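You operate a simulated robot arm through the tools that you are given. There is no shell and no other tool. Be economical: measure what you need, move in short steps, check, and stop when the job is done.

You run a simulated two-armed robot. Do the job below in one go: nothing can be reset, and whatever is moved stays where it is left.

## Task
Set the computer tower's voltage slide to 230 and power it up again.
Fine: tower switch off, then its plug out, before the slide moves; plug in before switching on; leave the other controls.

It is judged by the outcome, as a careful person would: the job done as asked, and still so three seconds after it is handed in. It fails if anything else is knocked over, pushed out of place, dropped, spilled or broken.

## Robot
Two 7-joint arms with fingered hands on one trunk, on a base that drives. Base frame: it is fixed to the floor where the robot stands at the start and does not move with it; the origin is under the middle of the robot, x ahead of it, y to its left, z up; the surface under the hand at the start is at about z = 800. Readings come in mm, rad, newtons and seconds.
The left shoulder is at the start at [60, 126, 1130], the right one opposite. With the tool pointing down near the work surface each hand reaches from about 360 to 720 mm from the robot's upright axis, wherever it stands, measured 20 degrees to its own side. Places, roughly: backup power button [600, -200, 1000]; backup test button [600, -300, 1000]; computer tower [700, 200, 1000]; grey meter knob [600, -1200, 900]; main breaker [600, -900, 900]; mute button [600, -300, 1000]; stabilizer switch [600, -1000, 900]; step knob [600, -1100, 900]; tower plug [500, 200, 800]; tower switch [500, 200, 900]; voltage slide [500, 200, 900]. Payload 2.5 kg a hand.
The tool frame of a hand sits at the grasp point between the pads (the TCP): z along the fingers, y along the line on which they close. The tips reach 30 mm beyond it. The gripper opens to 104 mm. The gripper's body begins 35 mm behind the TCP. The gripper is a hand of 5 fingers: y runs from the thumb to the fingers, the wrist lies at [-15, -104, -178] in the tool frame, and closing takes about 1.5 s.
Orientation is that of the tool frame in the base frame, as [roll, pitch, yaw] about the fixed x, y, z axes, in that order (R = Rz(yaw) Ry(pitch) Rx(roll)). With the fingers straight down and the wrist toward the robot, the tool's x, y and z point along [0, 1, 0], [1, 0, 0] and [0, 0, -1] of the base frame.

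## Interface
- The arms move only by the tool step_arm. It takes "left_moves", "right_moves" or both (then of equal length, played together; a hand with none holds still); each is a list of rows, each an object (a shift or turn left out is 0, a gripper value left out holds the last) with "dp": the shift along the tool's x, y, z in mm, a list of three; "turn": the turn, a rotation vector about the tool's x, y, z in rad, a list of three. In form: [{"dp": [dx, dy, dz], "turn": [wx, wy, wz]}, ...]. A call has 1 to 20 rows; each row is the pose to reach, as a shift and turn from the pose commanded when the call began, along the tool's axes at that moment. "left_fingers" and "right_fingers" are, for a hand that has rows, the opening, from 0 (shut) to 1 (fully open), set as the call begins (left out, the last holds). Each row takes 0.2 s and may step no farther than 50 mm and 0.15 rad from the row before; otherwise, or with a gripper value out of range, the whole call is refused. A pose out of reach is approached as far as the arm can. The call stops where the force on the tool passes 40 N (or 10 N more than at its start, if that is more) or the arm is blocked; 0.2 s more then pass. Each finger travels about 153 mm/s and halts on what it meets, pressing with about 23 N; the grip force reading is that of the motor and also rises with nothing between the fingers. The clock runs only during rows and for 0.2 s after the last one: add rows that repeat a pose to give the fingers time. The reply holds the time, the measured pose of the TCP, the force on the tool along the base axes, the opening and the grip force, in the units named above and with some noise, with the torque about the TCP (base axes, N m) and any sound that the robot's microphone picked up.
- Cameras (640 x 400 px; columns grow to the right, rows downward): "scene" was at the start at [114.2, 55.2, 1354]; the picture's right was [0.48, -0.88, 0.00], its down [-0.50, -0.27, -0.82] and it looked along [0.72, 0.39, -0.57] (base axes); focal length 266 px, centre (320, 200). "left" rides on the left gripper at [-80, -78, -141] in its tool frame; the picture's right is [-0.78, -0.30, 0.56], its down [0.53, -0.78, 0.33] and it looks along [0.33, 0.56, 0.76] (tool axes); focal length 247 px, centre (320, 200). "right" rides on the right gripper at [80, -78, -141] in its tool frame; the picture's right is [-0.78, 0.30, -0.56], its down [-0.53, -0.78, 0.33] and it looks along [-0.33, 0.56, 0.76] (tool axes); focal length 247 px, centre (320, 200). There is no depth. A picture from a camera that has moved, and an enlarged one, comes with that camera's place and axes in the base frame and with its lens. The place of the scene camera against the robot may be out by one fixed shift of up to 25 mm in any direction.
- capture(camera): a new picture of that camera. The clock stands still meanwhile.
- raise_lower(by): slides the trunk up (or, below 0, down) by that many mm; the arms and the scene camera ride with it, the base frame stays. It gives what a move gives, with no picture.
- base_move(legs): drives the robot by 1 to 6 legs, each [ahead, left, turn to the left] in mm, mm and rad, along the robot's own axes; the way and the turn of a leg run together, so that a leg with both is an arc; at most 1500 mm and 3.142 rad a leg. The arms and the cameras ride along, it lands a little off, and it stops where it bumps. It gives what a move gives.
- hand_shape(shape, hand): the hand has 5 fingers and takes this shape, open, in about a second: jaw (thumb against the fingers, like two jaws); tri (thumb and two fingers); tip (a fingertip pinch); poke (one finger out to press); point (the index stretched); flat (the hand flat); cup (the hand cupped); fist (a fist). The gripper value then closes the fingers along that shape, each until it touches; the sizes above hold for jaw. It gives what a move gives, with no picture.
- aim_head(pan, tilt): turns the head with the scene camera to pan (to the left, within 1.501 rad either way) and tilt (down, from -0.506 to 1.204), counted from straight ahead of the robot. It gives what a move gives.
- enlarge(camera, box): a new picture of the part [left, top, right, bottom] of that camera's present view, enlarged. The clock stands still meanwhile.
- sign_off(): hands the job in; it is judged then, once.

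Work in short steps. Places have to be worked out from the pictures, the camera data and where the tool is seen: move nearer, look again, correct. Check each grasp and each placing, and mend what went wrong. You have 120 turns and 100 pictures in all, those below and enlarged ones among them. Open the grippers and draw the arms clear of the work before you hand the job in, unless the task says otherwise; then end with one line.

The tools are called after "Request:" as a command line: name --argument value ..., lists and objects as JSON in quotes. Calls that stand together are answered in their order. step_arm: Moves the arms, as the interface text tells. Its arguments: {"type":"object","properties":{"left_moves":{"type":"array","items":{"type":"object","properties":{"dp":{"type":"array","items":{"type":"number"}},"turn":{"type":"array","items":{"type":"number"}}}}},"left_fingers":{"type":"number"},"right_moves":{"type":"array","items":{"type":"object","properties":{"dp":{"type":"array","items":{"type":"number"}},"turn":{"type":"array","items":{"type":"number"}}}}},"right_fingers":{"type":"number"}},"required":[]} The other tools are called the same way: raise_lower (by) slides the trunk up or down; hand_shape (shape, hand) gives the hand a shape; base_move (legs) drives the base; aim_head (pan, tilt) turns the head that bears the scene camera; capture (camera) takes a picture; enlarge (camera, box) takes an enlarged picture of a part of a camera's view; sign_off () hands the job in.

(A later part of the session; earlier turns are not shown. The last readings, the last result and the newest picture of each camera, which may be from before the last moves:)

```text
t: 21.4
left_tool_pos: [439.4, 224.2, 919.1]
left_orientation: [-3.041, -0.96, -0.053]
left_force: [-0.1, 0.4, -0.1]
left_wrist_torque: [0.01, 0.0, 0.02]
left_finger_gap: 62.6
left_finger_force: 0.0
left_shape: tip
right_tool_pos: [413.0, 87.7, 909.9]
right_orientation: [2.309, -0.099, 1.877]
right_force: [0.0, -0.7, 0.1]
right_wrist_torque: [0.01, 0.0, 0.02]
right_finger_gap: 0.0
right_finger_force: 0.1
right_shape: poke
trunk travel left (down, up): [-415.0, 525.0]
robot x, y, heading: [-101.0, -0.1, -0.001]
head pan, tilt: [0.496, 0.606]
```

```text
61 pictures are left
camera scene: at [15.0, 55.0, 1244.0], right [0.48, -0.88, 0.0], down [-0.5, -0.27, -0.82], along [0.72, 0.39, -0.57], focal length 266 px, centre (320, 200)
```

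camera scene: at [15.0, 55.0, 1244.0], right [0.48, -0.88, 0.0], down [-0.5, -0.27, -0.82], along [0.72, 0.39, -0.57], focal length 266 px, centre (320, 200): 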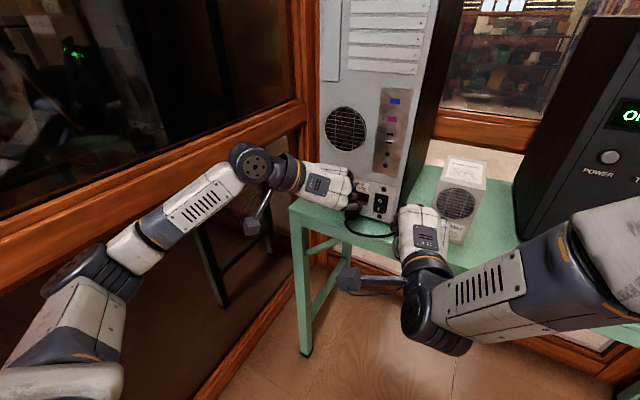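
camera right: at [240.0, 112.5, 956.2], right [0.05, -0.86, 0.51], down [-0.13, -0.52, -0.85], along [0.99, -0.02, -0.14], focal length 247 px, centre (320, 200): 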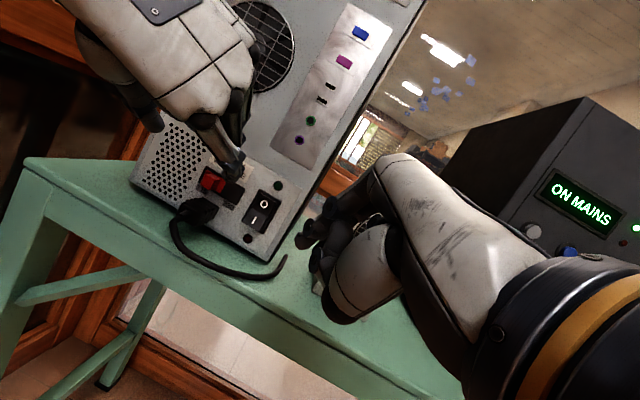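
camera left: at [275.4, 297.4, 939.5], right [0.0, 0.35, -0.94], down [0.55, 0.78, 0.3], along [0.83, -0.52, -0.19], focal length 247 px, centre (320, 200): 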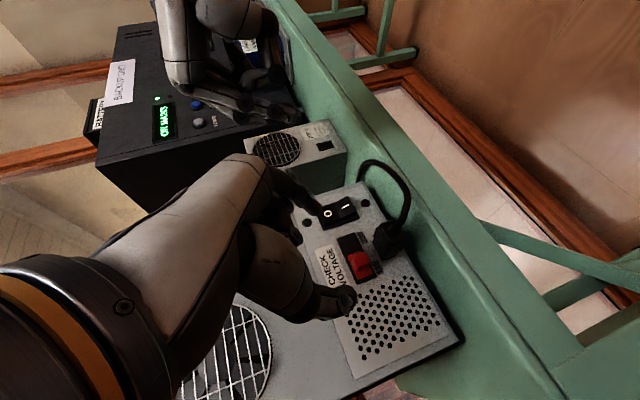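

The left camera now sees the plug and the hand. I'll enlarge that view and the right one.

Request:
enlarge --camera "left" --box '[270, 170, 430, 330]'

Request:
enlarge --camera "right" --box '[110, 80, 290, 280]'

```text
2.50 times, centred on (350, 250) of left
camera zoom: at [275.4, 297.4, 939.5], right [0.0, 0.35, -0.94], down [0.55, 0.78, 0.3], along [0.83, -0.52, -0.19], focal length 617 px, centre (245, 75)
```

zoom: 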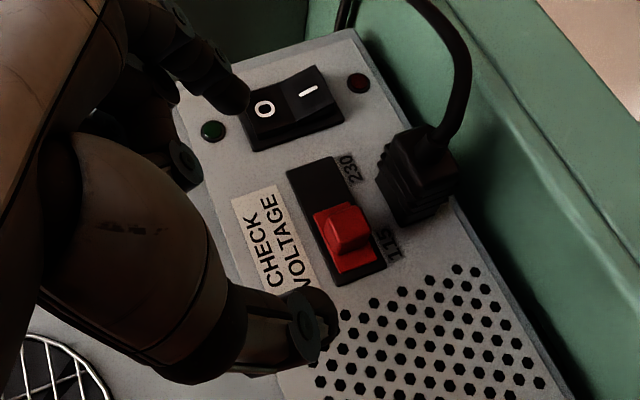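

```text
2.00 times, centred on (200, 180) of right
camera zoom: at [240.0, 112.5, 956.2], right [0.05, -0.86, 0.51], down [-0.13, -0.52, -0.85], along [0.99, -0.02, -0.14], focal length 494 px, centre (560, 240)
```

zoom: 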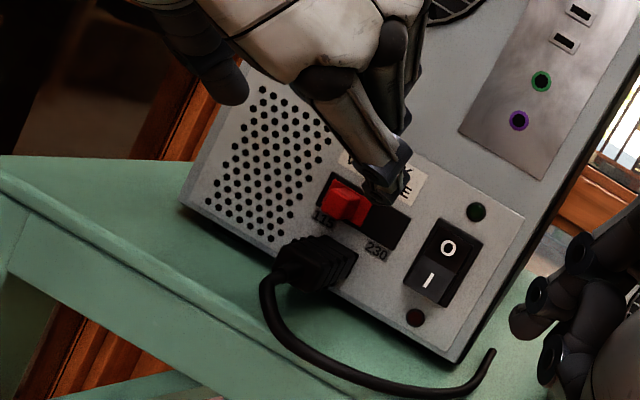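

The measurements agree: plug centre ≈ (515, 220, 832), and the left pinch tips are 30 mm ahead of the TCP, centred at y≈228. I'll go about 60% of the way in, then check.

Request:
step_arm --left_moves '[{"dp": [-9, 4, 27]}, {"dp": [-18, 8, 54]}, {"dp": [-18, 8, 54]}]'

Request:
enlarge --camera "left" --box '[270, 140, 430, 330]'

Request:
enlarge --camera "right" --box '[130, 100, 270, 260]'

```text
t: 22.2
left_tool_pos: [473.4, 221.9, 872.4]
left_orientation: [-3.037, -0.96, -0.051]
left_force: [0.4, 0.4, -0.9]
left_wrist_torque: [0.02, 0.02, 0.01]
left_finger_gap: 62.6
left_finger_force: 0.0
left_shape: tip
right_tool_pos: [413.1, 86.4, 910.5]
right_orientation: [2.311, -0.1, 1.879]
right_force: [-0.4, 0.3, 0.3]
right_wrist_torque: [0.06, 0.0, -0.02]
right_finger_gap: 0.0
right_finger_force: 0.0
right_shape: poke
trunk travel left (down, up): [-415.0, 525.0]
robot x, y, heading: [-101.8, -1.1, 0.001]
head pan, tilt: [0.496, 0.606]
```

```text
2.11 times, centred on (350, 235) of left
camera zoom: at [310.3, 293.1, 893.0], right [0.0, 0.35, -0.94], down [0.55, 0.78, 0.29], along [0.83, -0.52, -0.19], focal length 520 px, centre (257, 126)
```

zoom: 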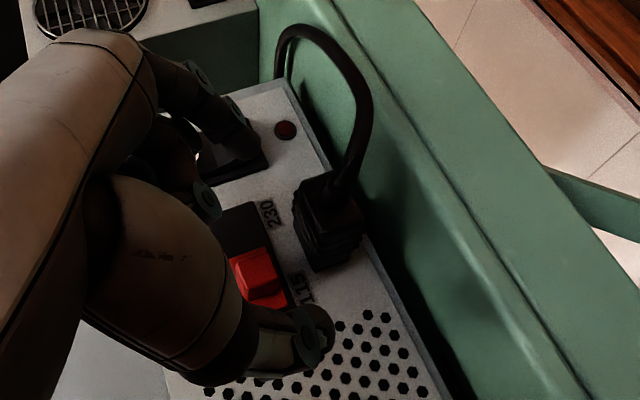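

```text
2.50 times, centred on (200, 180) of right
camera zoom: at [240.0, 112.4, 956.2], right [0.05, -0.86, 0.51], down [-0.13, -0.52, -0.85], along [0.99, -0.02, -0.14], focal length 617 px, centre (620, 250)
```

zoom: 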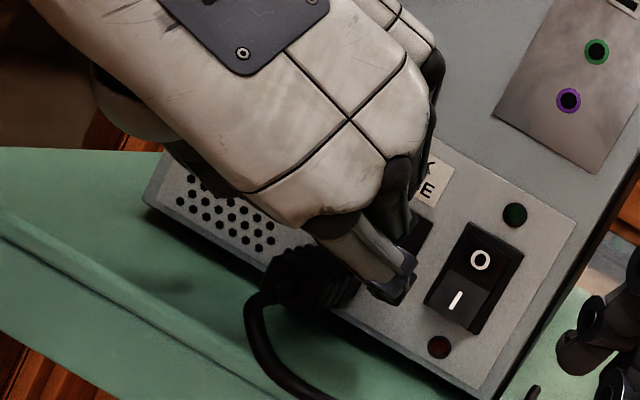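

On track. I'll finish the approach with a slight extra shift to −y so the plug sits centred between thumb and index.

Request:
step_arm --left_moves '[{"dp": [-4, 4, 12]}, {"dp": [-8, 7, 24]}, {"dp": [-11, 8, 35]}, {"dp": [-11, 8, 35]}]'

Request:
enlarge --camera "left" --box '[270, 140, 430, 330]'

Request:
enlarge --camera "right" --box '[130, 100, 270, 260]'

```text
t: 23.2
left_tool_pos: [496.1, 216.4, 844.0]
left_orientation: [-3.039, -0.958, -0.051]
left_force: [-0.5, -0.2, -0.9]
left_wrist_torque: [-0.03, 0.0, -0.03]
left_finger_gap: 62.8
left_finger_force: 0.0
left_shape: tip
right_tool_pos: [412.7, 88.0, 909.0]
right_orientation: [2.309, -0.098, 1.878]
right_force: [0.5, -0.6, -0.7]
right_wrist_torque: [0.02, -0.02, 0.01]
right_finger_gap: 0.1
right_finger_force: 0.0
right_shape: poke
trunk travel left (down, up): [-415.0, 525.0]
robot x, y, heading: [-98.4, 1.5, 0.003]
head pan, tilt: [0.496, 0.606]
```

```text
2.11 times, centred on (350, 235) of left
camera zoom: at [332.3, 288.4, 864.1], right [0.0, 0.35, -0.94], down [0.55, 0.78, 0.29], along [0.83, -0.52, -0.2], focal length 520 px, centre (257, 126)
```

zoom: 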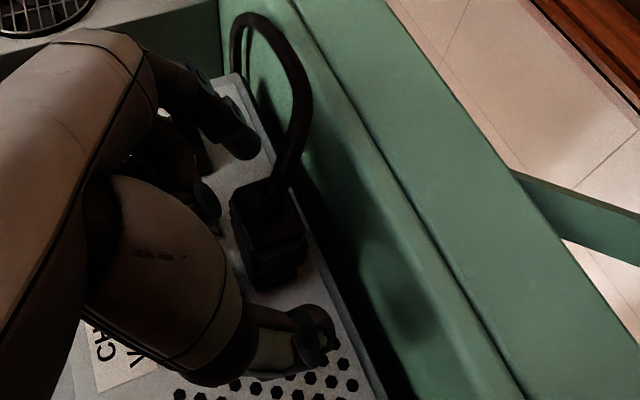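

```text
2.50 times, centred on (200, 180) of right
camera zoom: at [240.0, 112.4, 956.2], right [0.05, -0.86, 0.51], down [-0.13, -0.52, -0.85], along [0.99, -0.02, -0.14], focal length 617 px, centre (620, 250)
```

zoom: 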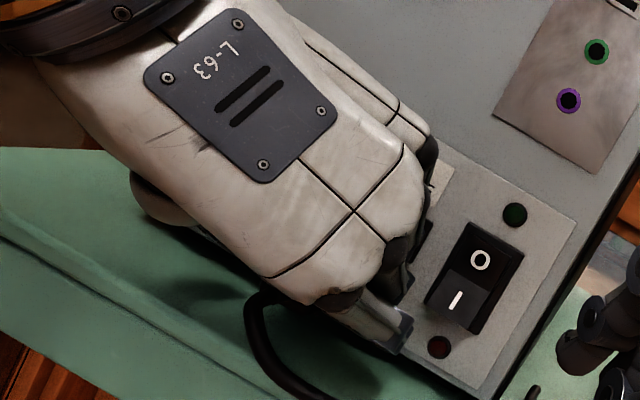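

The plug lies between index and thumb. I'll close the pinch and wait.

Request:
step_arm --left_moves '[{"dp": [0, 0, 0]}, {"dp": [0, 0, 0]}, {"dp": [0, 0, 0]}, {"dp": [0, 0, 0]}, {"dp": [0, 0, 0]}, {"dp": [0, 0, 0]}, {"dp": [0, 0, 0]}]' --left_fingers 0

Request:
enlarge --camera "left" --box '[270, 140, 430, 330]'

Request:
enlarge --camera "right" --box '[130, 100, 270, 260]'

```text
t: 24.8
left_tool_pos: [496.3, 216.7, 844.4]
left_orientation: [-3.042, -0.957, -0.049]
left_force: [0.7, 0.9, 0.0]
left_wrist_torque: [-0.03, -0.01, 0.0]
left_finger_gap: 20.8
left_finger_force: 23.4
left_shape: tip
right_tool_pos: [414.0, 89.0, 911.4]
right_orientation: [2.309, -0.099, 1.875]
right_force: [0.1, 0.5, 1.1]
right_wrist_torque: [-0.02, 0.02, 0.01]
right_finger_gap: 0.0
right_finger_force: 0.1
right_shape: poke
trunk travel left (down, up): [-415.0, 525.0]
robot x, y, heading: [-100.3, -0.5, -0.004]
head pan, tilt: [0.496, 0.606]
```

```text
2.11 times, centred on (350, 235) of left
camera zoom: at [332.2, 288.4, 864.2], right [0.0, 0.35, -0.94], down [0.55, 0.78, 0.29], along [0.83, -0.52, -0.2], focal length 520 px, centre (257, 126)
```

zoom: 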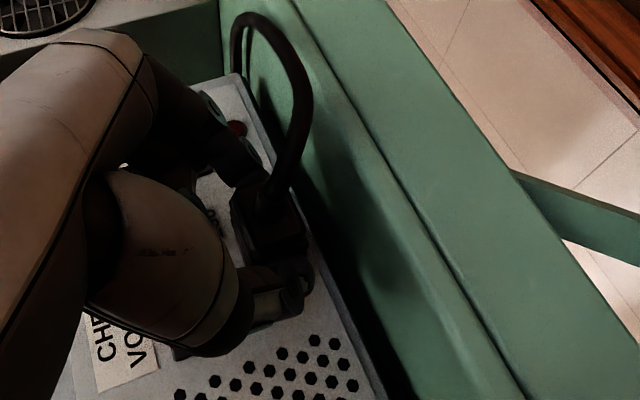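

```text
2.50 times, centred on (200, 180) of right
camera zoom: at [240.1, 112.5, 956.2], right [0.05, -0.86, 0.51], down [-0.13, -0.52, -0.85], along [0.99, -0.02, -0.14], focal length 617 px, centre (620, 250)
```

zoom: 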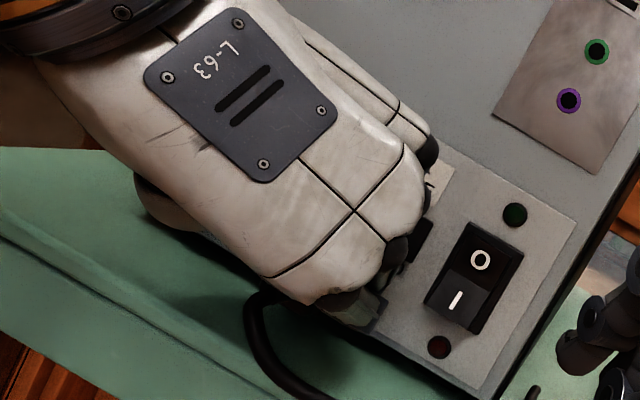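

It is gripping at a 20.8 mm gap with 23 N. I'll pull straight back along −x.

Request:
step_arm --left_moves '[{"dp": [-2.9, -0.1, -4.1]}, {"dp": [-5.7, -0.3, -8.2]}, {"dp": [-8.6, -0.4, -12.3]}, {"dp": [-11.5, -0.6, -16.4]}, {"dp": [-14.3, -0.7, -20.5]}, {"dp": [-17.2, -0.9, -24.6]}]'

Request:
enlarge --camera "left" --box '[270, 140, 430, 330]'

Request:
enlarge --camera "right" --box '[130, 100, 270, 260]'

```text
t: 26.2
left_tool_pos: [466.2, 216.7, 842.6]
left_orientation: [-3.04, -0.959, -0.05]
left_force: [2.4, 1.9, -0.4]
left_wrist_torque: [-0.05, 0.0, 0.01]
left_finger_gap: 20.9
left_finger_force: 22.7
left_shape: tip
right_tool_pos: [412.2, 88.3, 910.5]
right_orientation: [2.311, -0.099, 1.878]
right_force: [-0.3, -0.9, 0.8]
right_wrist_torque: [0.04, 0.0, -0.01]
right_finger_gap: 0.0
right_finger_force: 0.0
right_shape: poke
trunk travel left (down, up): [-415.0, 525.0]
robot x, y, heading: [-99.1, 2.8, -0.003]
head pan, tilt: [0.496, 0.606]
```

```text
2.11 times, centred on (350, 235) of left
camera zoom: at [302.8, 288.3, 863.9], right [0.0, 0.35, -0.94], down [0.55, 0.78, 0.29], along [0.83, -0.52, -0.19], focal length 520 px, centre (257, 126)
```

zoom: 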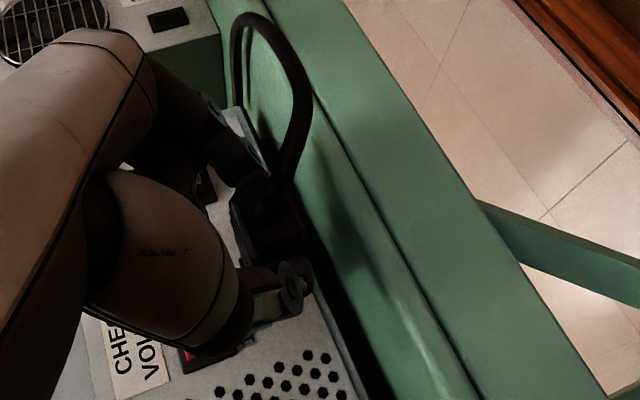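

```text
2.50 times, centred on (200, 180) of right
camera zoom: at [240.2, 112.6, 956.1], right [0.05, -0.86, 0.51], down [-0.13, -0.52, -0.85], along [0.99, -0.02, -0.14], focal length 617 px, centre (620, 250)
```

zoom: 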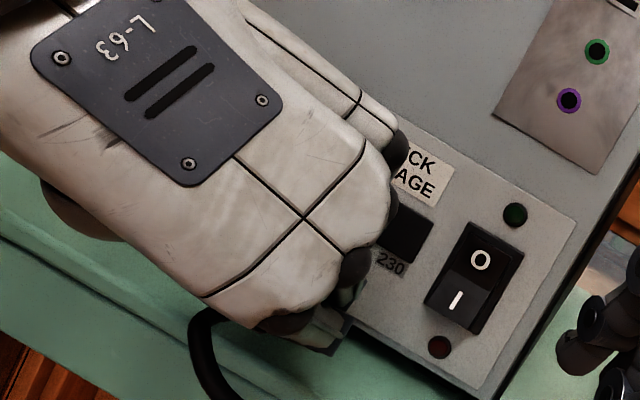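

The plug came along with the hand at low force. I'll draw it back another 35 mm.

Request:
step_arm --left_moves '[{"dp": [-5, -0.3, -7.2]}, {"dp": [-10, -0.5, -14.3]}, {"dp": [-15, -0.8, -21.5]}, {"dp": [-20, -1, -28.7]}]'

Request:
capture --camera "left"

Request:
capture --camera "right"

Request:
capture --camera "scene"

```text
t: 27.2
left_tool_pos: [429.1, 215.1, 841.2]
left_orientation: [-3.036, -0.954, -0.056]
left_force: [-0.1, -0.1, 0.2]
left_wrist_torque: [0.0, 0.02, 0.0]
left_finger_gap: 17.8
left_finger_force: 23.0
left_shape: tip
right_tool_pos: [412.4, 88.7, 910.8]
right_orientation: [2.31, -0.099, 1.878]
right_force: [0.4, -0.3, -0.4]
right_wrist_torque: [-0.02, 0.04, 0.0]
right_finger_gap: 0.2
right_finger_force: 0.0
right_shape: poke
trunk travel left (down, up): [-415.0, 525.0]
robot x, y, heading: [-99.8, 1.0, -0.002]
head pan, tilt: [0.496, 0.606]
```

```text
50 pictures are left
camera left: at [266.8, 287.8, 862.6], right [0.0, 0.35, -0.94], down [0.56, 0.78, 0.29], along [0.83, -0.52, -0.2], focal length 247 px, centre (320, 200)
```

left: 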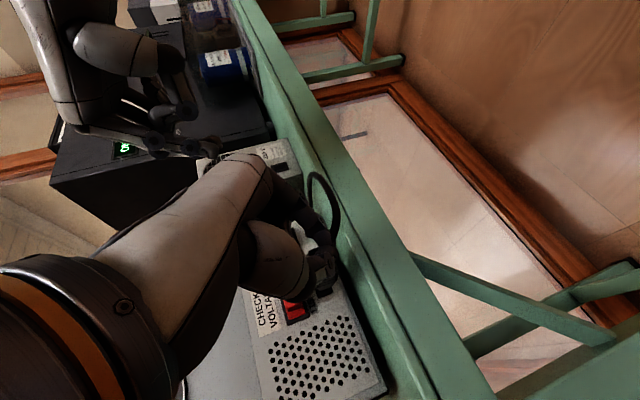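

```text
49 pictures are left
camera right: at [239.8, 112.6, 956.1], right [0.05, -0.86, 0.51], down [-0.13, -0.52, -0.85], along [0.99, -0.02, -0.14], focal length 247 px, centre (320, 200)
```

right: 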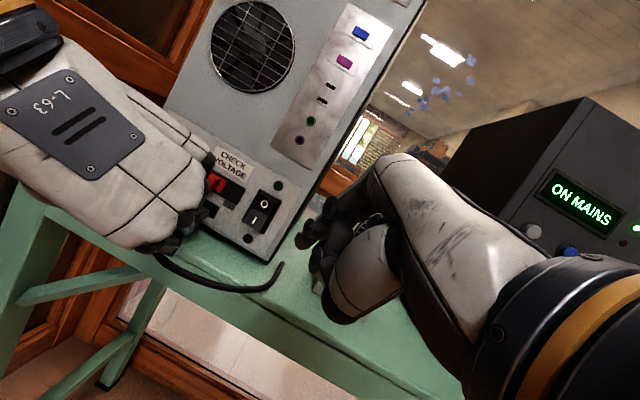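

```text
48 pictures are left
camera scene: at [14.9, 55.1, 1243.9], right [0.48, -0.88, 0.0], down [-0.5, -0.27, -0.82], along [0.72, 0.39, -0.57], focal length 266 px, centre (320, 200)
```

scene: 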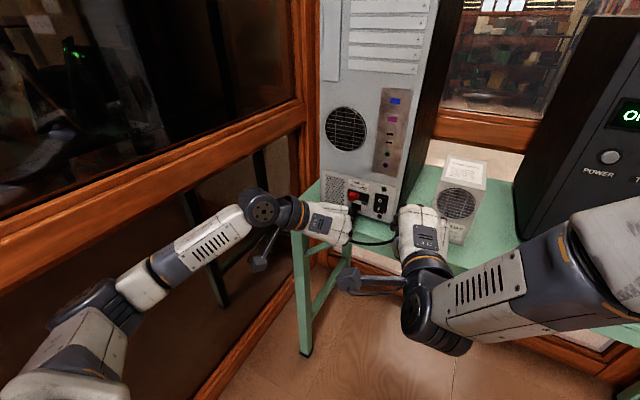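

The gap shrank to 17.8 mm, so the plug may have slipped or turned in the pinch. I'll zoom in to check.

Request:
enlarge --camera "left" --box '[260, 160, 360, 310]'

Request:
enlarge --camera "right" --box '[130, 140, 290, 300]'

Request:
enlarge --camera "scene" --box '[300, 170, 420, 260]'

```text
2.67 times, centred on (310, 235) of left
camera zoom: at [266.8, 287.8, 862.6], right [0.0, 0.35, -0.94], down [0.56, 0.78, 0.29], along [0.83, -0.52, -0.2], focal length 659 px, centre (347, 107)
```

zoom: 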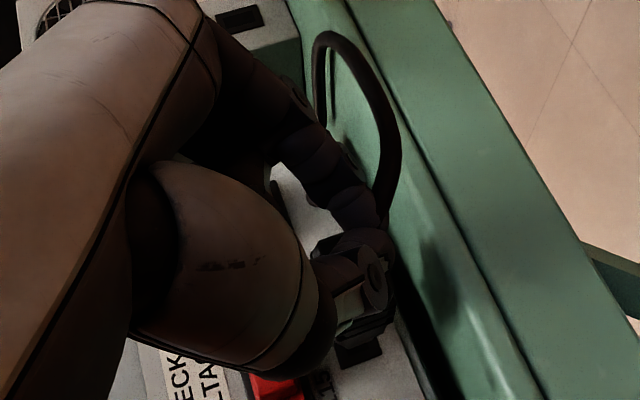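

```text
2.50 times, centred on (210, 220) of right
camera zoom: at [239.8, 112.6, 956.1], right [0.05, -0.86, 0.51], down [-0.13, -0.52, -0.85], along [0.99, -0.02, -0.14], focal length 617 px, centre (595, 150)
```

zoom: 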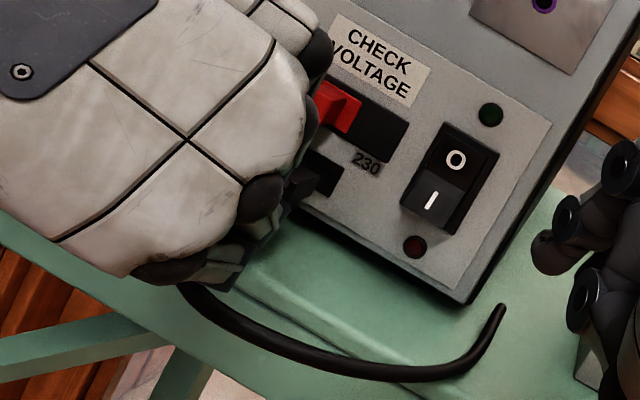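

```text
4.44 times, centred on (360, 215) of scene
camera zoom: at [14.9, 55.1, 1243.9], right [0.48, -0.88, 0.0], down [-0.5, -0.27, -0.82], along [0.72, 0.39, -0.57], focal length 1184 px, centre (142, 133)
```

zoom: 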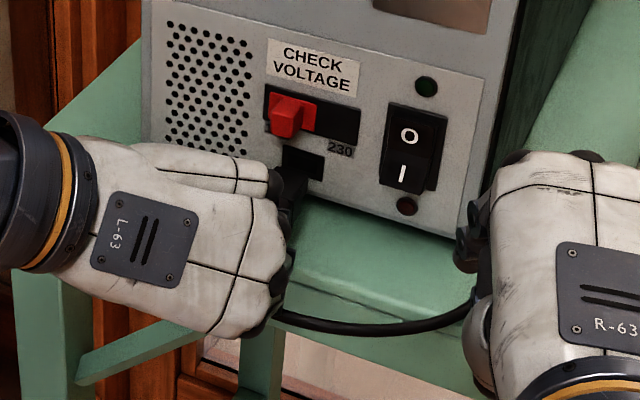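

The plug is out and held, but the cable, anchored near (575, 104), went taut and the plug slid a little in the pinch. The left hand also blocks the knob. I'll look closely at how the plug sits before deciding.

Request:
enlarge --camera "right" --box '[170, 190, 230, 250]'

Request:
enlarge --camera "left" --box '[290, 210, 350, 310]'

```text
6.67 times, centred on (200, 220) of right
camera zoom: at [239.8, 112.6, 956.1], right [0.05, -0.86, 0.51], down [-0.13, -0.52, -0.85], along [0.99, -0.02, -0.14], focal length 1646 px, centre (1120, 67)
```

zoom: 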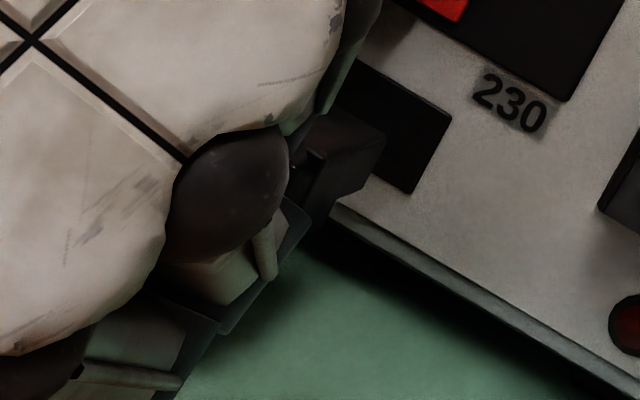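

```text
4.00 times, centred on (320, 260) of left
camera zoom: at [266.8, 287.8, 862.6], right [0.0, 0.35, -0.94], down [0.56, 0.78, 0.29], along [0.83, -0.52, -0.2], focal length 988 px, centre (320, -40)
```

zoom: 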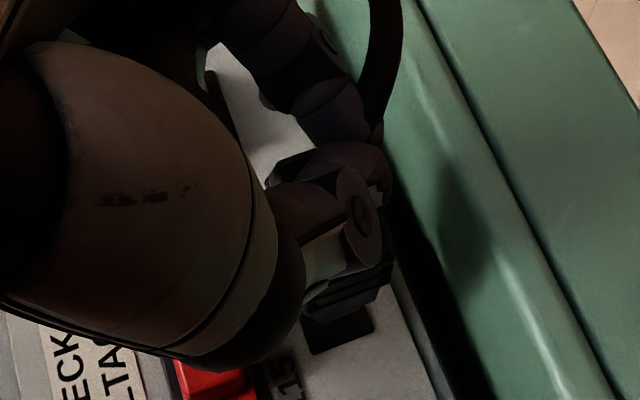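

The plug nose is about 25 mm off the socket. The cable won't let it go further and the left hand has slid to the plug's tapered rear. This side is too cramped, so I'll push the plug back in with the left hand. Then the right hand can take it on the cable side, leaving the left free for the slide. First I'll advance 25 mm.

Request:
step_arm --left_moves '[{"dp": [3.8, 0, 5]}, {"dp": [7.7, 0, 10]}, {"dp": [11.5, 0, 15]}, {"dp": [15.4, 0, 20]}]'

Request:
enlarge --camera "right" --box '[160, 160, 280, 260]'

Request:
enlarge --camera "left" --box '[280, 190, 360, 310]'

```text
t: 28.2
left_tool_pos: [454.8, 217.9, 844.4]
left_orientation: [-3.038, -0.959, -0.053]
left_force: [-1.9, -1.1, -0.9]
left_wrist_torque: [0.0, 0.03, 0.01]
left_finger_gap: 17.6
left_finger_force: 22.9
left_shape: tip
right_tool_pos: [413.6, 88.0, 910.9]
right_orientation: [2.312, -0.099, 1.879]
right_force: [-0.1, -0.3, 0.3]
right_wrist_torque: [0.01, 0.01, -0.04]
right_finger_gap: 0.0
right_finger_force: 0.0
right_shape: poke
trunk travel left (down, up): [-415.0, 525.0]
robot x, y, heading: [-100.6, 0.4, 0.001]
head pan, tilt: [0.496, 0.606]
```

```text
4.00 times, centred on (220, 210) of right
camera zoom: at [240.0, 112.4, 956.3], right [0.05, -0.86, 0.51], down [-0.13, -0.52, -0.85], along [0.99, -0.02, -0.14], focal length 988 px, centre (720, 160)
```

zoom: 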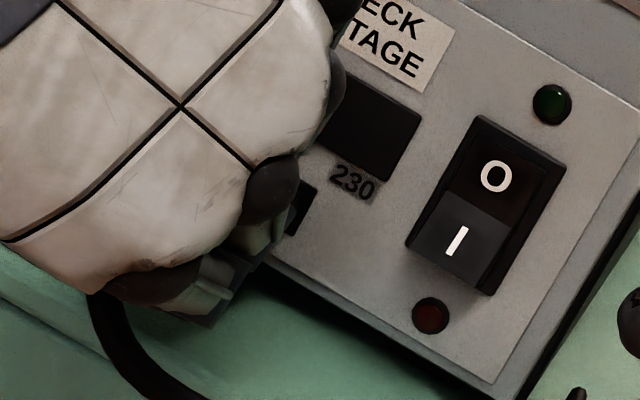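

```text
3.33 times, centred on (320, 250) of left
camera zoom: at [293.0, 288.7, 865.2], right [0.0, 0.35, -0.94], down [0.55, 0.78, 0.29], along [0.83, -0.52, -0.19], focal length 823 px, centre (320, 33)
```

zoom: 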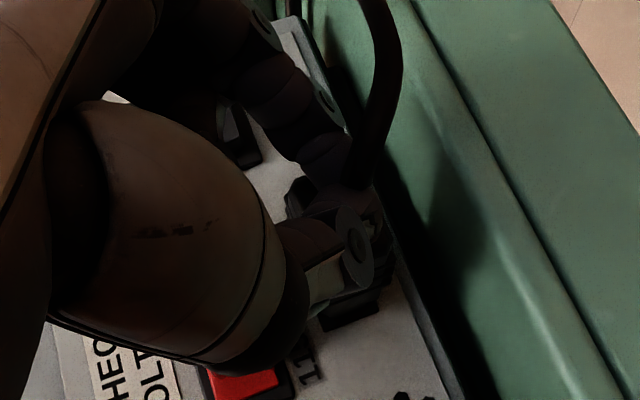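

Alignment looks consistent. I'll keep advancing slowly and watch the force.

Request:
step_arm --left_moves '[{"dp": [2.9, 0, 4.1]}, {"dp": [5.7, 0, 8.2]}, {"dp": [8.6, 0, 12.3]}, {"dp": [11.5, 0, 16.4]}]'

Request:
enlarge --camera "right" --box '[160, 160, 280, 260]'

Request:
enlarge --camera "left" --box '[280, 190, 360, 310]'

```text
t: 29.2
left_tool_pos: [471.5, 216.3, 846.1]
left_orientation: [-3.039, -0.953, -0.056]
left_force: [-35.8, 1.3, 5.0]
left_wrist_torque: [0.02, 0.35, 0.19]
left_finger_gap: 20.6
left_finger_force: 23.2
left_shape: tip
right_tool_pos: [409.8, 88.1, 912.4]
right_orientation: [2.307, -0.099, 1.88]
right_force: [0.4, 0.5, 0.4]
right_wrist_torque: [0.04, -0.01, -0.02]
right_finger_gap: 0.0
right_finger_force: 0.0
right_shape: poke
trunk travel left (down, up): [-415.0, 525.0]
robot x, y, heading: [-98.6, -0.2, -0.002]
head pan, tilt: [0.496, 0.606]
```

```text
4.00 times, centred on (220, 210) of right
camera zoom: at [237.1, 112.6, 957.6], right [0.05, -0.86, 0.51], down [-0.12, -0.52, -0.85], along [0.99, -0.02, -0.13], focal length 988 px, centre (720, 160)
```

zoom: 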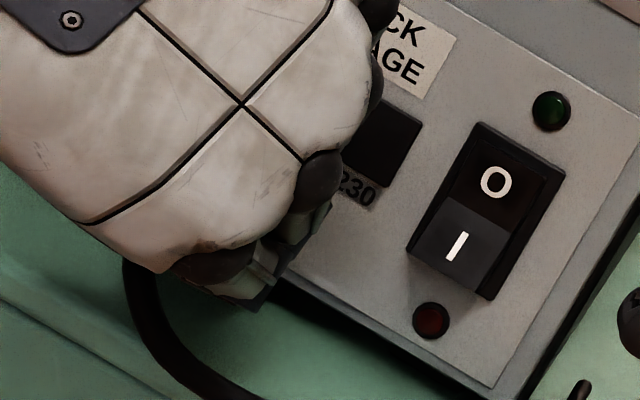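

```text
3.33 times, centred on (320, 250) of left
camera zoom: at [308.9, 288.9, 866.7], right [0.0, 0.35, -0.94], down [0.56, 0.78, 0.29], along [0.83, -0.52, -0.2], focal length 823 px, centre (320, 33)
```

zoom: 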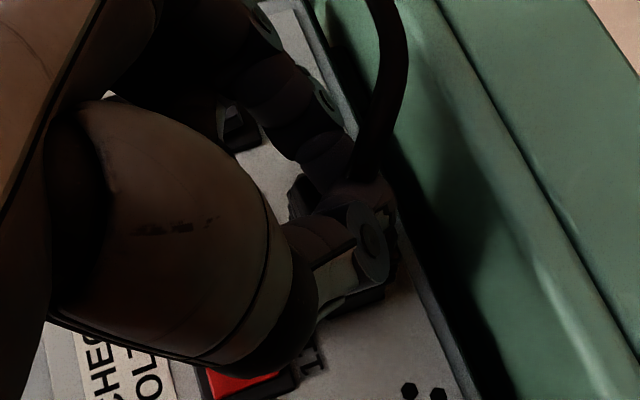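

Contact at 36 N, with the gap back to 20.6 mm, so the grip is sliding deeper on the plug while it presses home. I'll push a few millimetres more.

Request:
step_arm --left_moves '[{"dp": [1.7, 0, 2.5]}, {"dp": [3.4, 0, 5]}, {"dp": [5.2, 0, 7.4]}, {"dp": [6.9, 0, 9.8]}]'

Request:
enlarge --camera "left" --box '[280, 190, 360, 310]'

```text
t: 29.6
left_tool_pos: [472.2, 214.7, 843.8]
left_orientation: [-3.041, -0.943, -0.061]
left_force: [-23.2, 1.0, 5.2]
left_wrist_torque: [0.11, 0.21, 0.26]
left_finger_gap: 20.4
left_finger_force: 23.0
left_shape: tip
right_tool_pos: [410.8, 88.6, 911.1]
right_orientation: [2.309, -0.1, 1.88]
right_force: [-1.2, 0.1, -0.9]
right_wrist_torque: [0.02, 0.04, 0.02]
right_finger_gap: 0.0
right_finger_force: 0.1
right_shape: poke
trunk travel left (down, up): [-415.0, 525.0]
robot x, y, heading: [-97.3, -0.5, -0.002]
head pan, tilt: [0.496, 0.606]
stopped in row 2 (left hand): the force on the tool passed its limit at 48 N (the readings are from after the stop); the commanded pose is now the measured one
```

```text
3.33 times, centred on (320, 250) of left
camera zoom: at [309.7, 288.7, 866.0], right [-0.01, 0.35, -0.94], down [0.57, 0.77, 0.28], along [0.82, -0.53, -0.21], focal length 823 px, centre (320, 33)
```

zoom: 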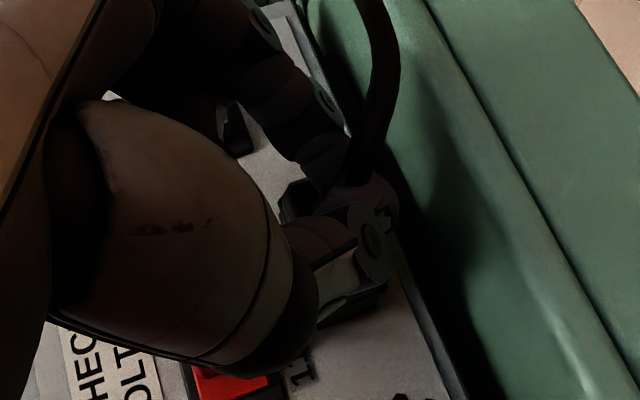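

I can't see whether it is seated or caught on the rim. As a test, I'll ease back 8 mm: a seated plug will resist.

Request:
step_arm --left_moves '[{"dp": [-1.2, 0, -1.6]}, {"dp": [-2.3, 0, -3.3]}, {"dp": [-3.5, 0, -5]}, {"dp": [-4.6, 0, -6.6]}]'

Request:
enlarge --camera "left" --box '[280, 190, 360, 310]'

Request:
enlarge --camera "right" --box '[160, 160, 280, 260]'

```text
t: 30.6
left_tool_pos: [467.7, 213.8, 843.6]
left_orientation: [-3.042, -0.949, -0.057]
left_force: [-0.2, 0.3, 0.3]
left_wrist_torque: [0.01, 0.0, 0.01]
left_finger_gap: 18.3
left_finger_force: 23.3
left_shape: tip
right_tool_pos: [413.3, 87.7, 911.8]
right_orientation: [2.31, -0.1, 1.879]
right_force: [0.5, -0.4, 0.3]
right_wrist_torque: [0.0, 0.03, 0.0]
right_finger_gap: 0.2
right_finger_force: 0.0
right_shape: poke
trunk travel left (down, up): [-415.0, 525.0]
robot x, y, heading: [-98.6, -0.4, -0.002]
head pan, tilt: [0.496, 0.606]
```

```text
3.33 times, centred on (320, 250) of left
camera zoom: at [305.1, 288.4, 865.5], right [-0.01, 0.35, -0.94], down [0.56, 0.78, 0.29], along [0.83, -0.52, -0.2], focal length 823 px, centre (320, 33)
```

zoom: 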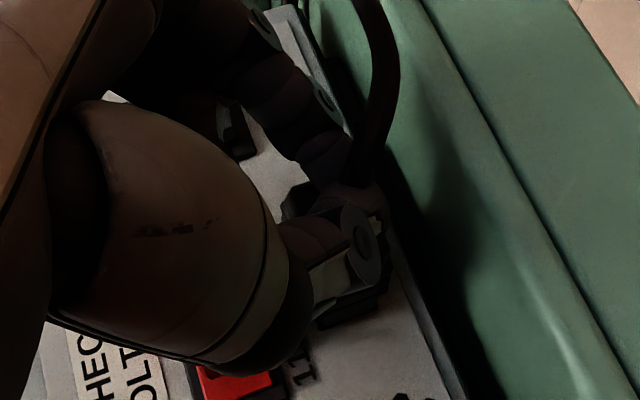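

```text
4.00 times, centred on (220, 210) of right
camera zoom: at [239.6, 112.5, 956.2], right [0.05, -0.86, 0.51], down [-0.13, -0.52, -0.85], along [0.99, -0.02, -0.14], focal length 988 px, centre (720, 160)
```

zoom: 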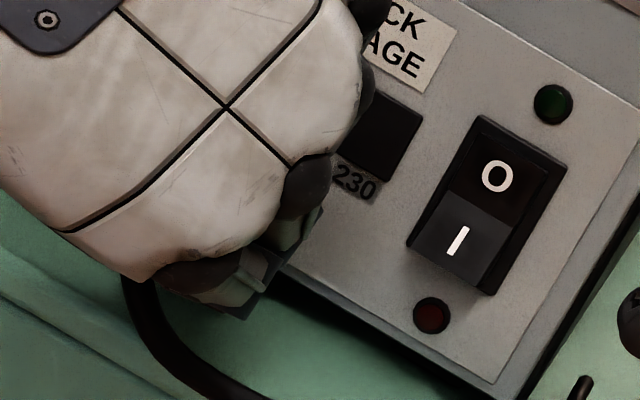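

There was no pull resistance and the gap is visible again, so the plug isn't seated. It was blocked, probably slightly misaligned. I'll swing the right hand's camera to the right side of the plug for a proper side view.

Request:
step_arm --right_moves '[{"dp": [-1, -2.6, 12], "turn": [0.014, 0.09, -0.085]}, {"dp": [-2, -5, 24], "turn": [0.028, 0.18, -0.17]}, {"dp": [-2.6, -8, 36], "turn": [0.042, 0.27, -0.255]}, {"dp": [-3.5, -10.5, 48], "turn": [0.056, 0.36, -0.34]}, {"dp": [-4.3, -13, 61], "turn": [0.07, 0.45, -0.425]}, {"dp": [-5.2, -15.7, 73], "turn": [0.084, 0.53, -0.505]}]'

Request:
capture --camera "right"

```text
t: 32.0
left_tool_pos: [467.8, 215.6, 840.9]
left_orientation: [-3.039, -0.946, -0.059]
left_force: [0.0, -0.6, 0.2]
left_wrist_torque: [0.05, 0.01, 0.0]
left_finger_gap: 18.8
left_finger_force: 23.2
left_shape: tip
right_tool_pos: [344.4, 203.9, 870.4]
right_orientation: [2.57, -0.137, 2.188]
right_force: [0.2, 1.1, 0.1]
right_wrist_torque: [0.01, 0.02, -0.02]
right_finger_gap: 0.0
right_finger_force: 0.1
right_shape: poke
right hand out of reach, approached as far as the arm can: row 1, 2, 3, 4, 5, 6
trunk travel left (down, up): [-415.0, 525.0]
robot x, y, heading: [-98.2, -0.6, -0.0]
head pan, tilt: [0.496, 0.606]
```

```text
35 pictures are left
camera right: at [187.4, 176.8, 957.7], right [0.45, -0.73, 0.52], down [-0.13, -0.63, -0.77], along [0.88, 0.28, -0.38], focal length 247 px, centre (320, 200)
```

right: 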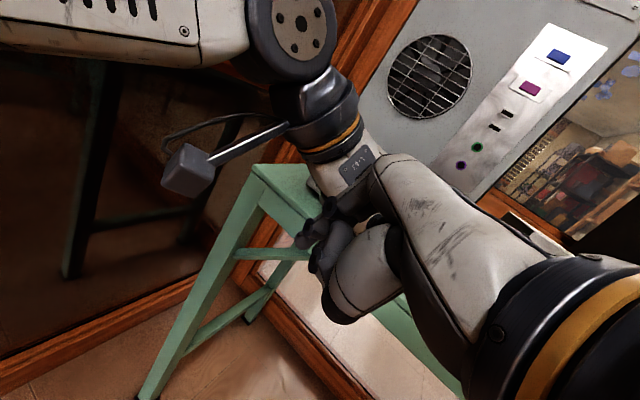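

The right arm couldn't reach that and ended up behind the left hand. I'll take it back to the right and restore its yaw.

Request:
step_arm --right_moves '[{"dp": [-32, -6, -18], "turn": [-0.01, -0.04, 0.06]}, {"dp": [-63, -11, -35], "turn": [-0.02, -0.08, 0.12]}, {"dp": [-95, -16, -53], "turn": [-0.03, -0.13, 0.2]}, {"dp": [-126, -22, -71], "turn": [-0.05, -0.19, 0.3]}, {"dp": [-126, -10, -71], "turn": [-0.06, -0.24, 0.37]}, {"dp": [-126, 10, -60], "turn": [-0.06, -0.24, 0.37]}]'

```text
t: 33.4
left_tool_pos: [466.9, 215.3, 841.8]
left_orientation: [-3.039, -0.946, -0.058]
left_force: [0.2, 0.0, -0.9]
left_wrist_torque: [0.04, 0.02, 0.04]
left_finger_gap: 18.5
left_finger_force: 23.0
left_shape: tip
right_tool_pos: [399.3, 81.2, 907.1]
right_orientation: [2.571, -0.134, 1.745]
right_force: [0.0, -0.7, -0.4]
right_wrist_torque: [0.02, -0.01, -0.02]
right_finger_gap: 0.0
right_finger_force: 0.1
right_shape: poke
trunk travel left (down, up): [-415.0, 525.0]
robot x, y, heading: [-102.9, 1.6, -0.0]
head pan, tilt: [0.496, 0.606]
```

The right arm is clear again. The table top runs out to x≈482, so there is room to set the plug down right in front of its socket and free both hands. I'll lower it gently, watching the force.

Request:
step_arm --left_moves '[{"dp": [-3.2, 0.2, 2.3]}, {"dp": [-6.5, 0.5, 4.6]}, {"dp": [-9.7, 0.7, 7]}, {"dp": [-13, 1, 9.3]}]'

Request:
enlarge --camera "right" --box '[100, 60, 340, 260]'

```text
t: 34.4
left_tool_pos: [468.3, 216.3, 827.2]
left_orientation: [-3.041, -0.949, -0.057]
left_force: [0.0, 0.6, 0.4]
left_wrist_torque: [-0.01, 0.01, 0.01]
left_finger_gap: 18.7
left_finger_force: 22.9
left_shape: tip
right_tool_pos: [400.1, 81.3, 905.9]
right_orientation: [2.569, -0.134, 1.745]
right_force: [0.5, 0.0, -0.9]
right_wrist_torque: [0.01, -0.02, 0.01]
right_finger_gap: 0.0
right_finger_force: 0.0
right_shape: poke
trunk travel left (down, up): [-415.0, 525.0]
robot x, y, heading: [-97.3, -1.0, 0.001]
head pan, tilt: [0.496, 0.606]
```

```text
2.00 times, centred on (220, 160) of right
camera zoom: at [246.7, 124.3, 993.1], right [0.1, -0.85, 0.52], down [-0.39, -0.51, -0.77], along [0.92, -0.13, -0.38], focal length 494 px, centre (520, 280)
```

zoom: 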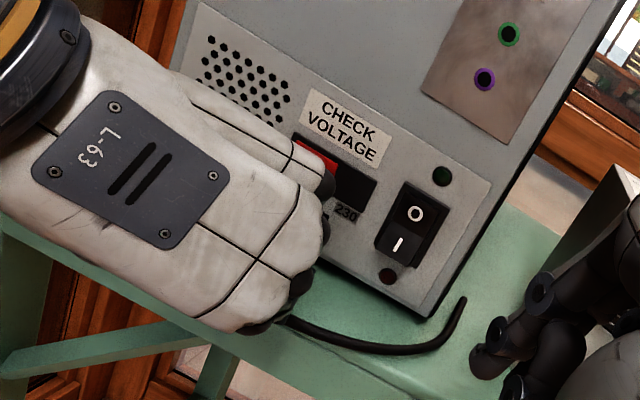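

No contact yet. I'll keep lowering in small steps.

Request:
step_arm --left_moves '[{"dp": [-1.6, 0.1, 1.2]}, {"dp": [-3.2, 0.2, 2.3]}, {"dp": [-4.9, 0.3, 3.5]}, {"dp": [-6.5, 0.4, 4.6]}, {"dp": [-8.1, 0.6, 5.8]}]'

```text
t: 35.6
left_tool_pos: [467.0, 214.3, 815.4]
left_orientation: [-3.041, -0.947, -0.058]
left_force: [-0.1, 0.4, -0.9]
left_wrist_torque: [0.01, 0.02, 0.0]
left_finger_gap: 18.8
left_finger_force: 22.4
left_shape: tip
right_tool_pos: [400.4, 82.4, 906.0]
right_orientation: [2.568, -0.132, 1.746]
right_force: [0.3, -0.2, -0.2]
right_wrist_torque: [-0.02, -0.03, 0.02]
right_finger_gap: 0.2
right_finger_force: 0.1
right_shape: poke
trunk travel left (down, up): [-415.0, 525.0]
robot x, y, heading: [-98.1, 1.9, 0.004]
head pan, tilt: [0.496, 0.606]
```

Still no contact at tip z≈798. I'll take a look with the left camera before going lower.

Request:
enlarge --camera "left" --box '[250, 140, 400, 320]'

Request:
enlarge --camera "scene" --box '[300, 170, 420, 260]'

```text
2.22 times, centred on (325, 230) of left
camera zoom: at [304.8, 288.3, 838.9], right [-0.01, 0.35, -0.94], down [0.56, 0.78, 0.29], along [0.83, -0.52, -0.2], focal length 549 px, centre (309, 133)
```

zoom: 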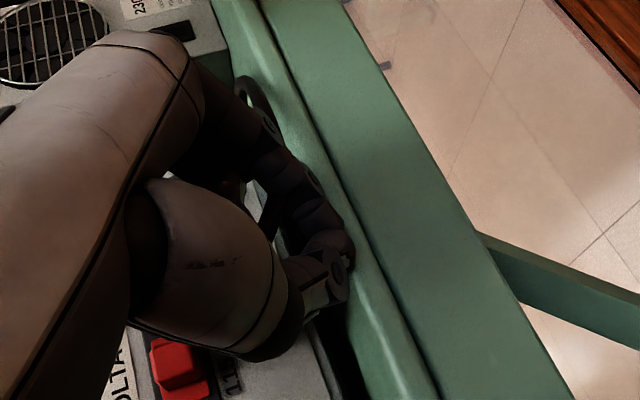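

```text
4.44 times, centred on (360, 215) of scene
camera zoom: at [14.5, 55.0, 1244.0], right [0.48, -0.88, 0.0], down [-0.5, -0.27, -0.82], along [0.72, 0.39, -0.57], focal length 1184 px, centre (142, 133)
```

zoom: 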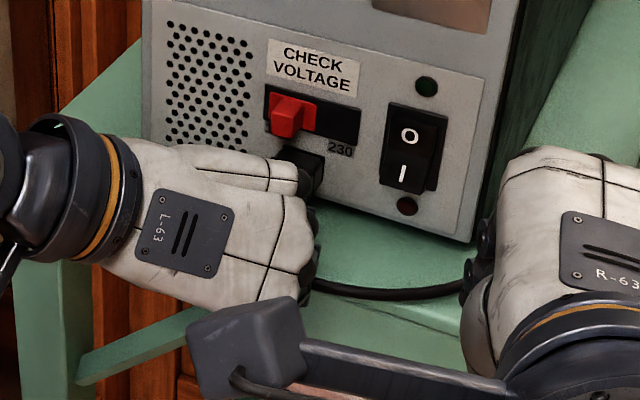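

The fingertips are practically at table level. I'll lower a few millimetres more to find contact.

Request:
step_arm --left_moves '[{"dp": [-1.6, 0.1, 1.2]}, {"dp": [-3.2, 0.2, 2.3]}, {"dp": [-4.9, 0.3, 3.5]}, {"dp": [-6.5, 0.4, 4.6]}]'

```text
t: 36.6
left_tool_pos: [466.1, 215.1, 812.1]
left_orientation: [-3.042, -0.953, -0.055]
left_force: [-16.2, 4.3, 14.8]
left_wrist_torque: [0.14, -0.15, 0.22]
left_finger_gap: 19.0
left_finger_force: 23.2
left_shape: tip
right_tool_pos: [397.1, 81.7, 907.4]
right_orientation: [2.566, -0.134, 1.747]
right_force: [0.0, -0.1, 0.2]
right_wrist_torque: [-0.02, -0.03, -0.01]
right_finger_gap: 0.0
right_finger_force: 0.1
right_shape: poke
trunk travel left (down, up): [-415.0, 525.0]
robot x, y, heading: [-102.2, 3.6, 0.005]
head pan, tilt: [0.496, 0.606]
```

Contact is made, at about 15 N upward. I'll ease off a few mm and open the pinch slowly, then look.

Request:
step_arm --left_moves '[{"dp": [3, 0, -2.1]}, {"dp": [3, 0, -2.1]}, {"dp": [3, 0, -2.1]}, {"dp": [3, 0, -2.1]}]' --left_fingers 0.35

Request:
enlarge --camera "left" --box '[250, 140, 400, 320]'

```text
t: 37.6
left_tool_pos: [464.6, 213.6, 812.2]
left_orientation: [-3.041, -0.943, -0.059]
left_force: [-28.3, -1.6, 4.7]
left_wrist_torque: [0.11, 0.26, -0.1]
left_finger_gap: 33.0
left_finger_force: 0.1
left_shape: tip
right_tool_pos: [397.6, 80.4, 907.0]
right_orientation: [2.566, -0.133, 1.745]
right_force: [-0.1, 0.5, 0.1]
right_wrist_torque: [0.0, 0.01, -0.01]
right_finger_gap: 0.1
right_finger_force: 0.0
right_shape: poke
trunk travel left (down, up): [-415.0, 525.0]
robot x, y, heading: [-99.7, 4.4, 0.004]
head pan, tilt: [0.496, 0.606]
```

```text
2.22 times, centred on (325, 230) of left
camera zoom: at [302.3, 287.2, 834.8], right [-0.01, 0.35, -0.94], down [0.57, 0.77, 0.28], along [0.82, -0.53, -0.21], focal length 549 px, centre (309, 133)
```

zoom: 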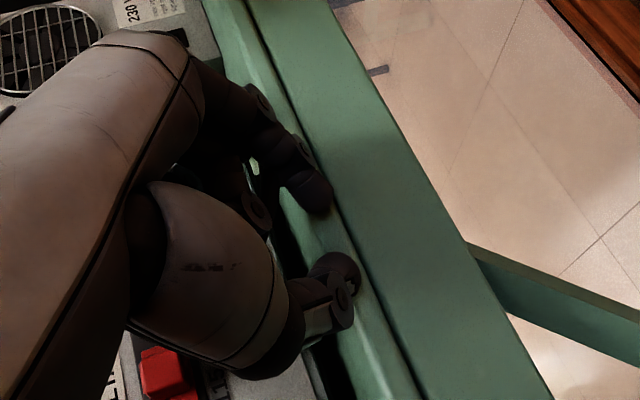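

The fingertips are pressing on the table's edge, and the plug seems to be just ahead of them. I'll withdraw the left hand straight back, then up, and look.

Request:
step_arm --left_moves '[{"dp": [-12, 0, -18]}, {"dp": [-24, 0, -36]}, {"dp": [-20, -10, -60]}, {"dp": [0, -30, -75]}, {"dp": [20, -60, -90]}]' --left_fingers 0.6

Request:
capture --camera "right"

```text
t: 38.8
left_tool_pos: [402.5, 267.1, 884.4]
left_orientation: [-3.039, -0.947, -0.058]
left_force: [0.3, -0.2, -0.3]
left_wrist_torque: [-0.02, -0.03, 0.01]
left_finger_gap: 62.0
left_finger_force: 0.0
left_shape: tip
right_tool_pos: [399.4, 82.0, 906.2]
right_orientation: [2.567, -0.133, 1.746]
right_force: [0.6, -0.8, -0.3]
right_wrist_torque: [-0.01, -0.02, 0.01]
right_finger_gap: 0.0
right_finger_force: 0.2
right_shape: poke
trunk travel left (down, up): [-415.0, 525.0]
robot x, y, heading: [-103.6, -0.3, 0.003]
head pan, tilt: [0.496, 0.606]
```

```text
30 pictures are left
camera right: at [246.7, 124.3, 993.1], right [0.1, -0.85, 0.52], down [-0.39, -0.51, -0.77], along [0.92, -0.13, -0.38], focal length 247 px, centre (320, 200)
```

right: 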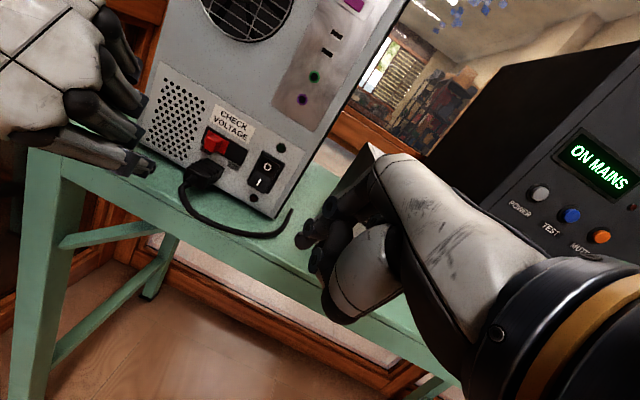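

Request:
enlarge --camera "right" --box '[160, 110, 300, 250]'

Request:
enlarge --camera "left" --box '[300, 150, 440, 270]'

```text
2.86 times, centred on (230, 180) of right
camera zoom: at [246.7, 124.3, 993.1], right [0.1, -0.85, 0.52], down [-0.39, -0.51, -0.77], along [0.92, -0.13, -0.38], focal length 706 px, centre (577, 257)
```

zoom: 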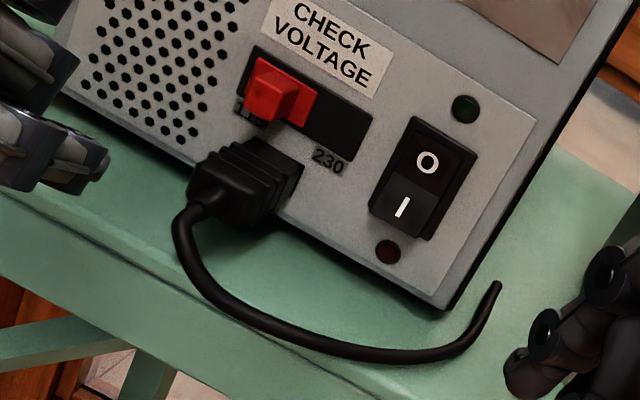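

```text
3.33 times, centred on (370, 210) of left
camera zoom: at [240.8, 341.3, 906.7], right [-0.01, 0.35, -0.94], down [0.56, 0.78, 0.29], along [0.83, -0.52, -0.2], focal length 823 px, centre (153, 167)
```

zoom: 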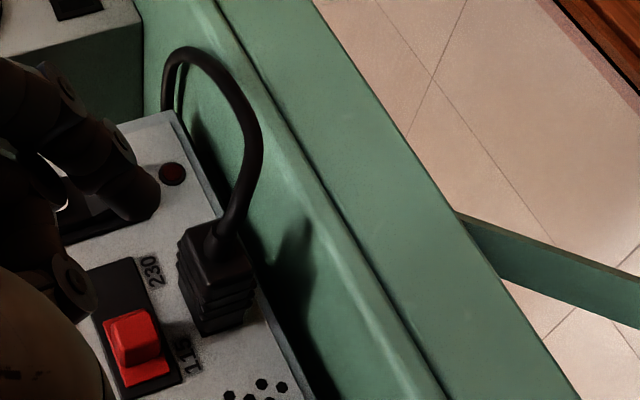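

It turns out the plug is fully back in its socket: the firm push seated it, and my fingers then slid off. New plan, mostly with the left hand:
1. Pull the plug just clear.
2. Set it down on the table against the panel.
3. Move the slide with the closed left pinch.
4. Regrasp the plug and insert it.

I'll repeat the grasp, slightly deeper this time.

Request:
step_arm --left_moves '[{"dp": [20, 22.4, 8]}, {"dp": [39.9, 44.8, 15.9]}, {"dp": [36, 48, 39]}, {"dp": [32.2, 50.7, 61.6]}, {"dp": [28, 53, 80]}, {"dp": [24.1, 55.9, 99.2]}, {"dp": [24.1, 55.9, 99.2]}]' --left_fingers 0.6

Request:
enlarge --camera "left" --box '[270, 140, 430, 330]'

```text
t: 40.4
left_tool_pos: [500.9, 217.3, 842.9]
left_orientation: [-3.038, -0.947, -0.06]
left_force: [-0.3, 0.4, 0.5]
left_wrist_torque: [-0.01, -0.02, 0.02]
left_finger_gap: 62.0
left_finger_force: 0.2
left_shape: tip
right_tool_pos: [400.2, 79.7, 906.5]
right_orientation: [2.57, -0.133, 1.745]
right_force: [0.2, 0.3, -0.9]
right_wrist_torque: [0.04, 0.01, 0.01]
right_finger_gap: 0.0
right_finger_force: 0.1
right_shape: poke
trunk travel left (down, up): [-415.0, 525.0]
robot x, y, heading: [-100.3, -1.1, 0.0]
head pan, tilt: [0.496, 0.606]
```

```text
2.11 times, centred on (350, 235) of left
camera zoom: at [338.4, 291.1, 865.0], right [-0.01, 0.35, -0.94], down [0.56, 0.78, 0.29], along [0.83, -0.52, -0.2], focal length 520 px, centre (257, 126)
```

zoom: 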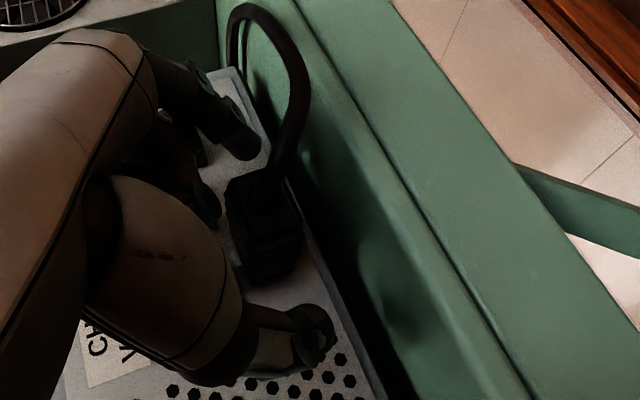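

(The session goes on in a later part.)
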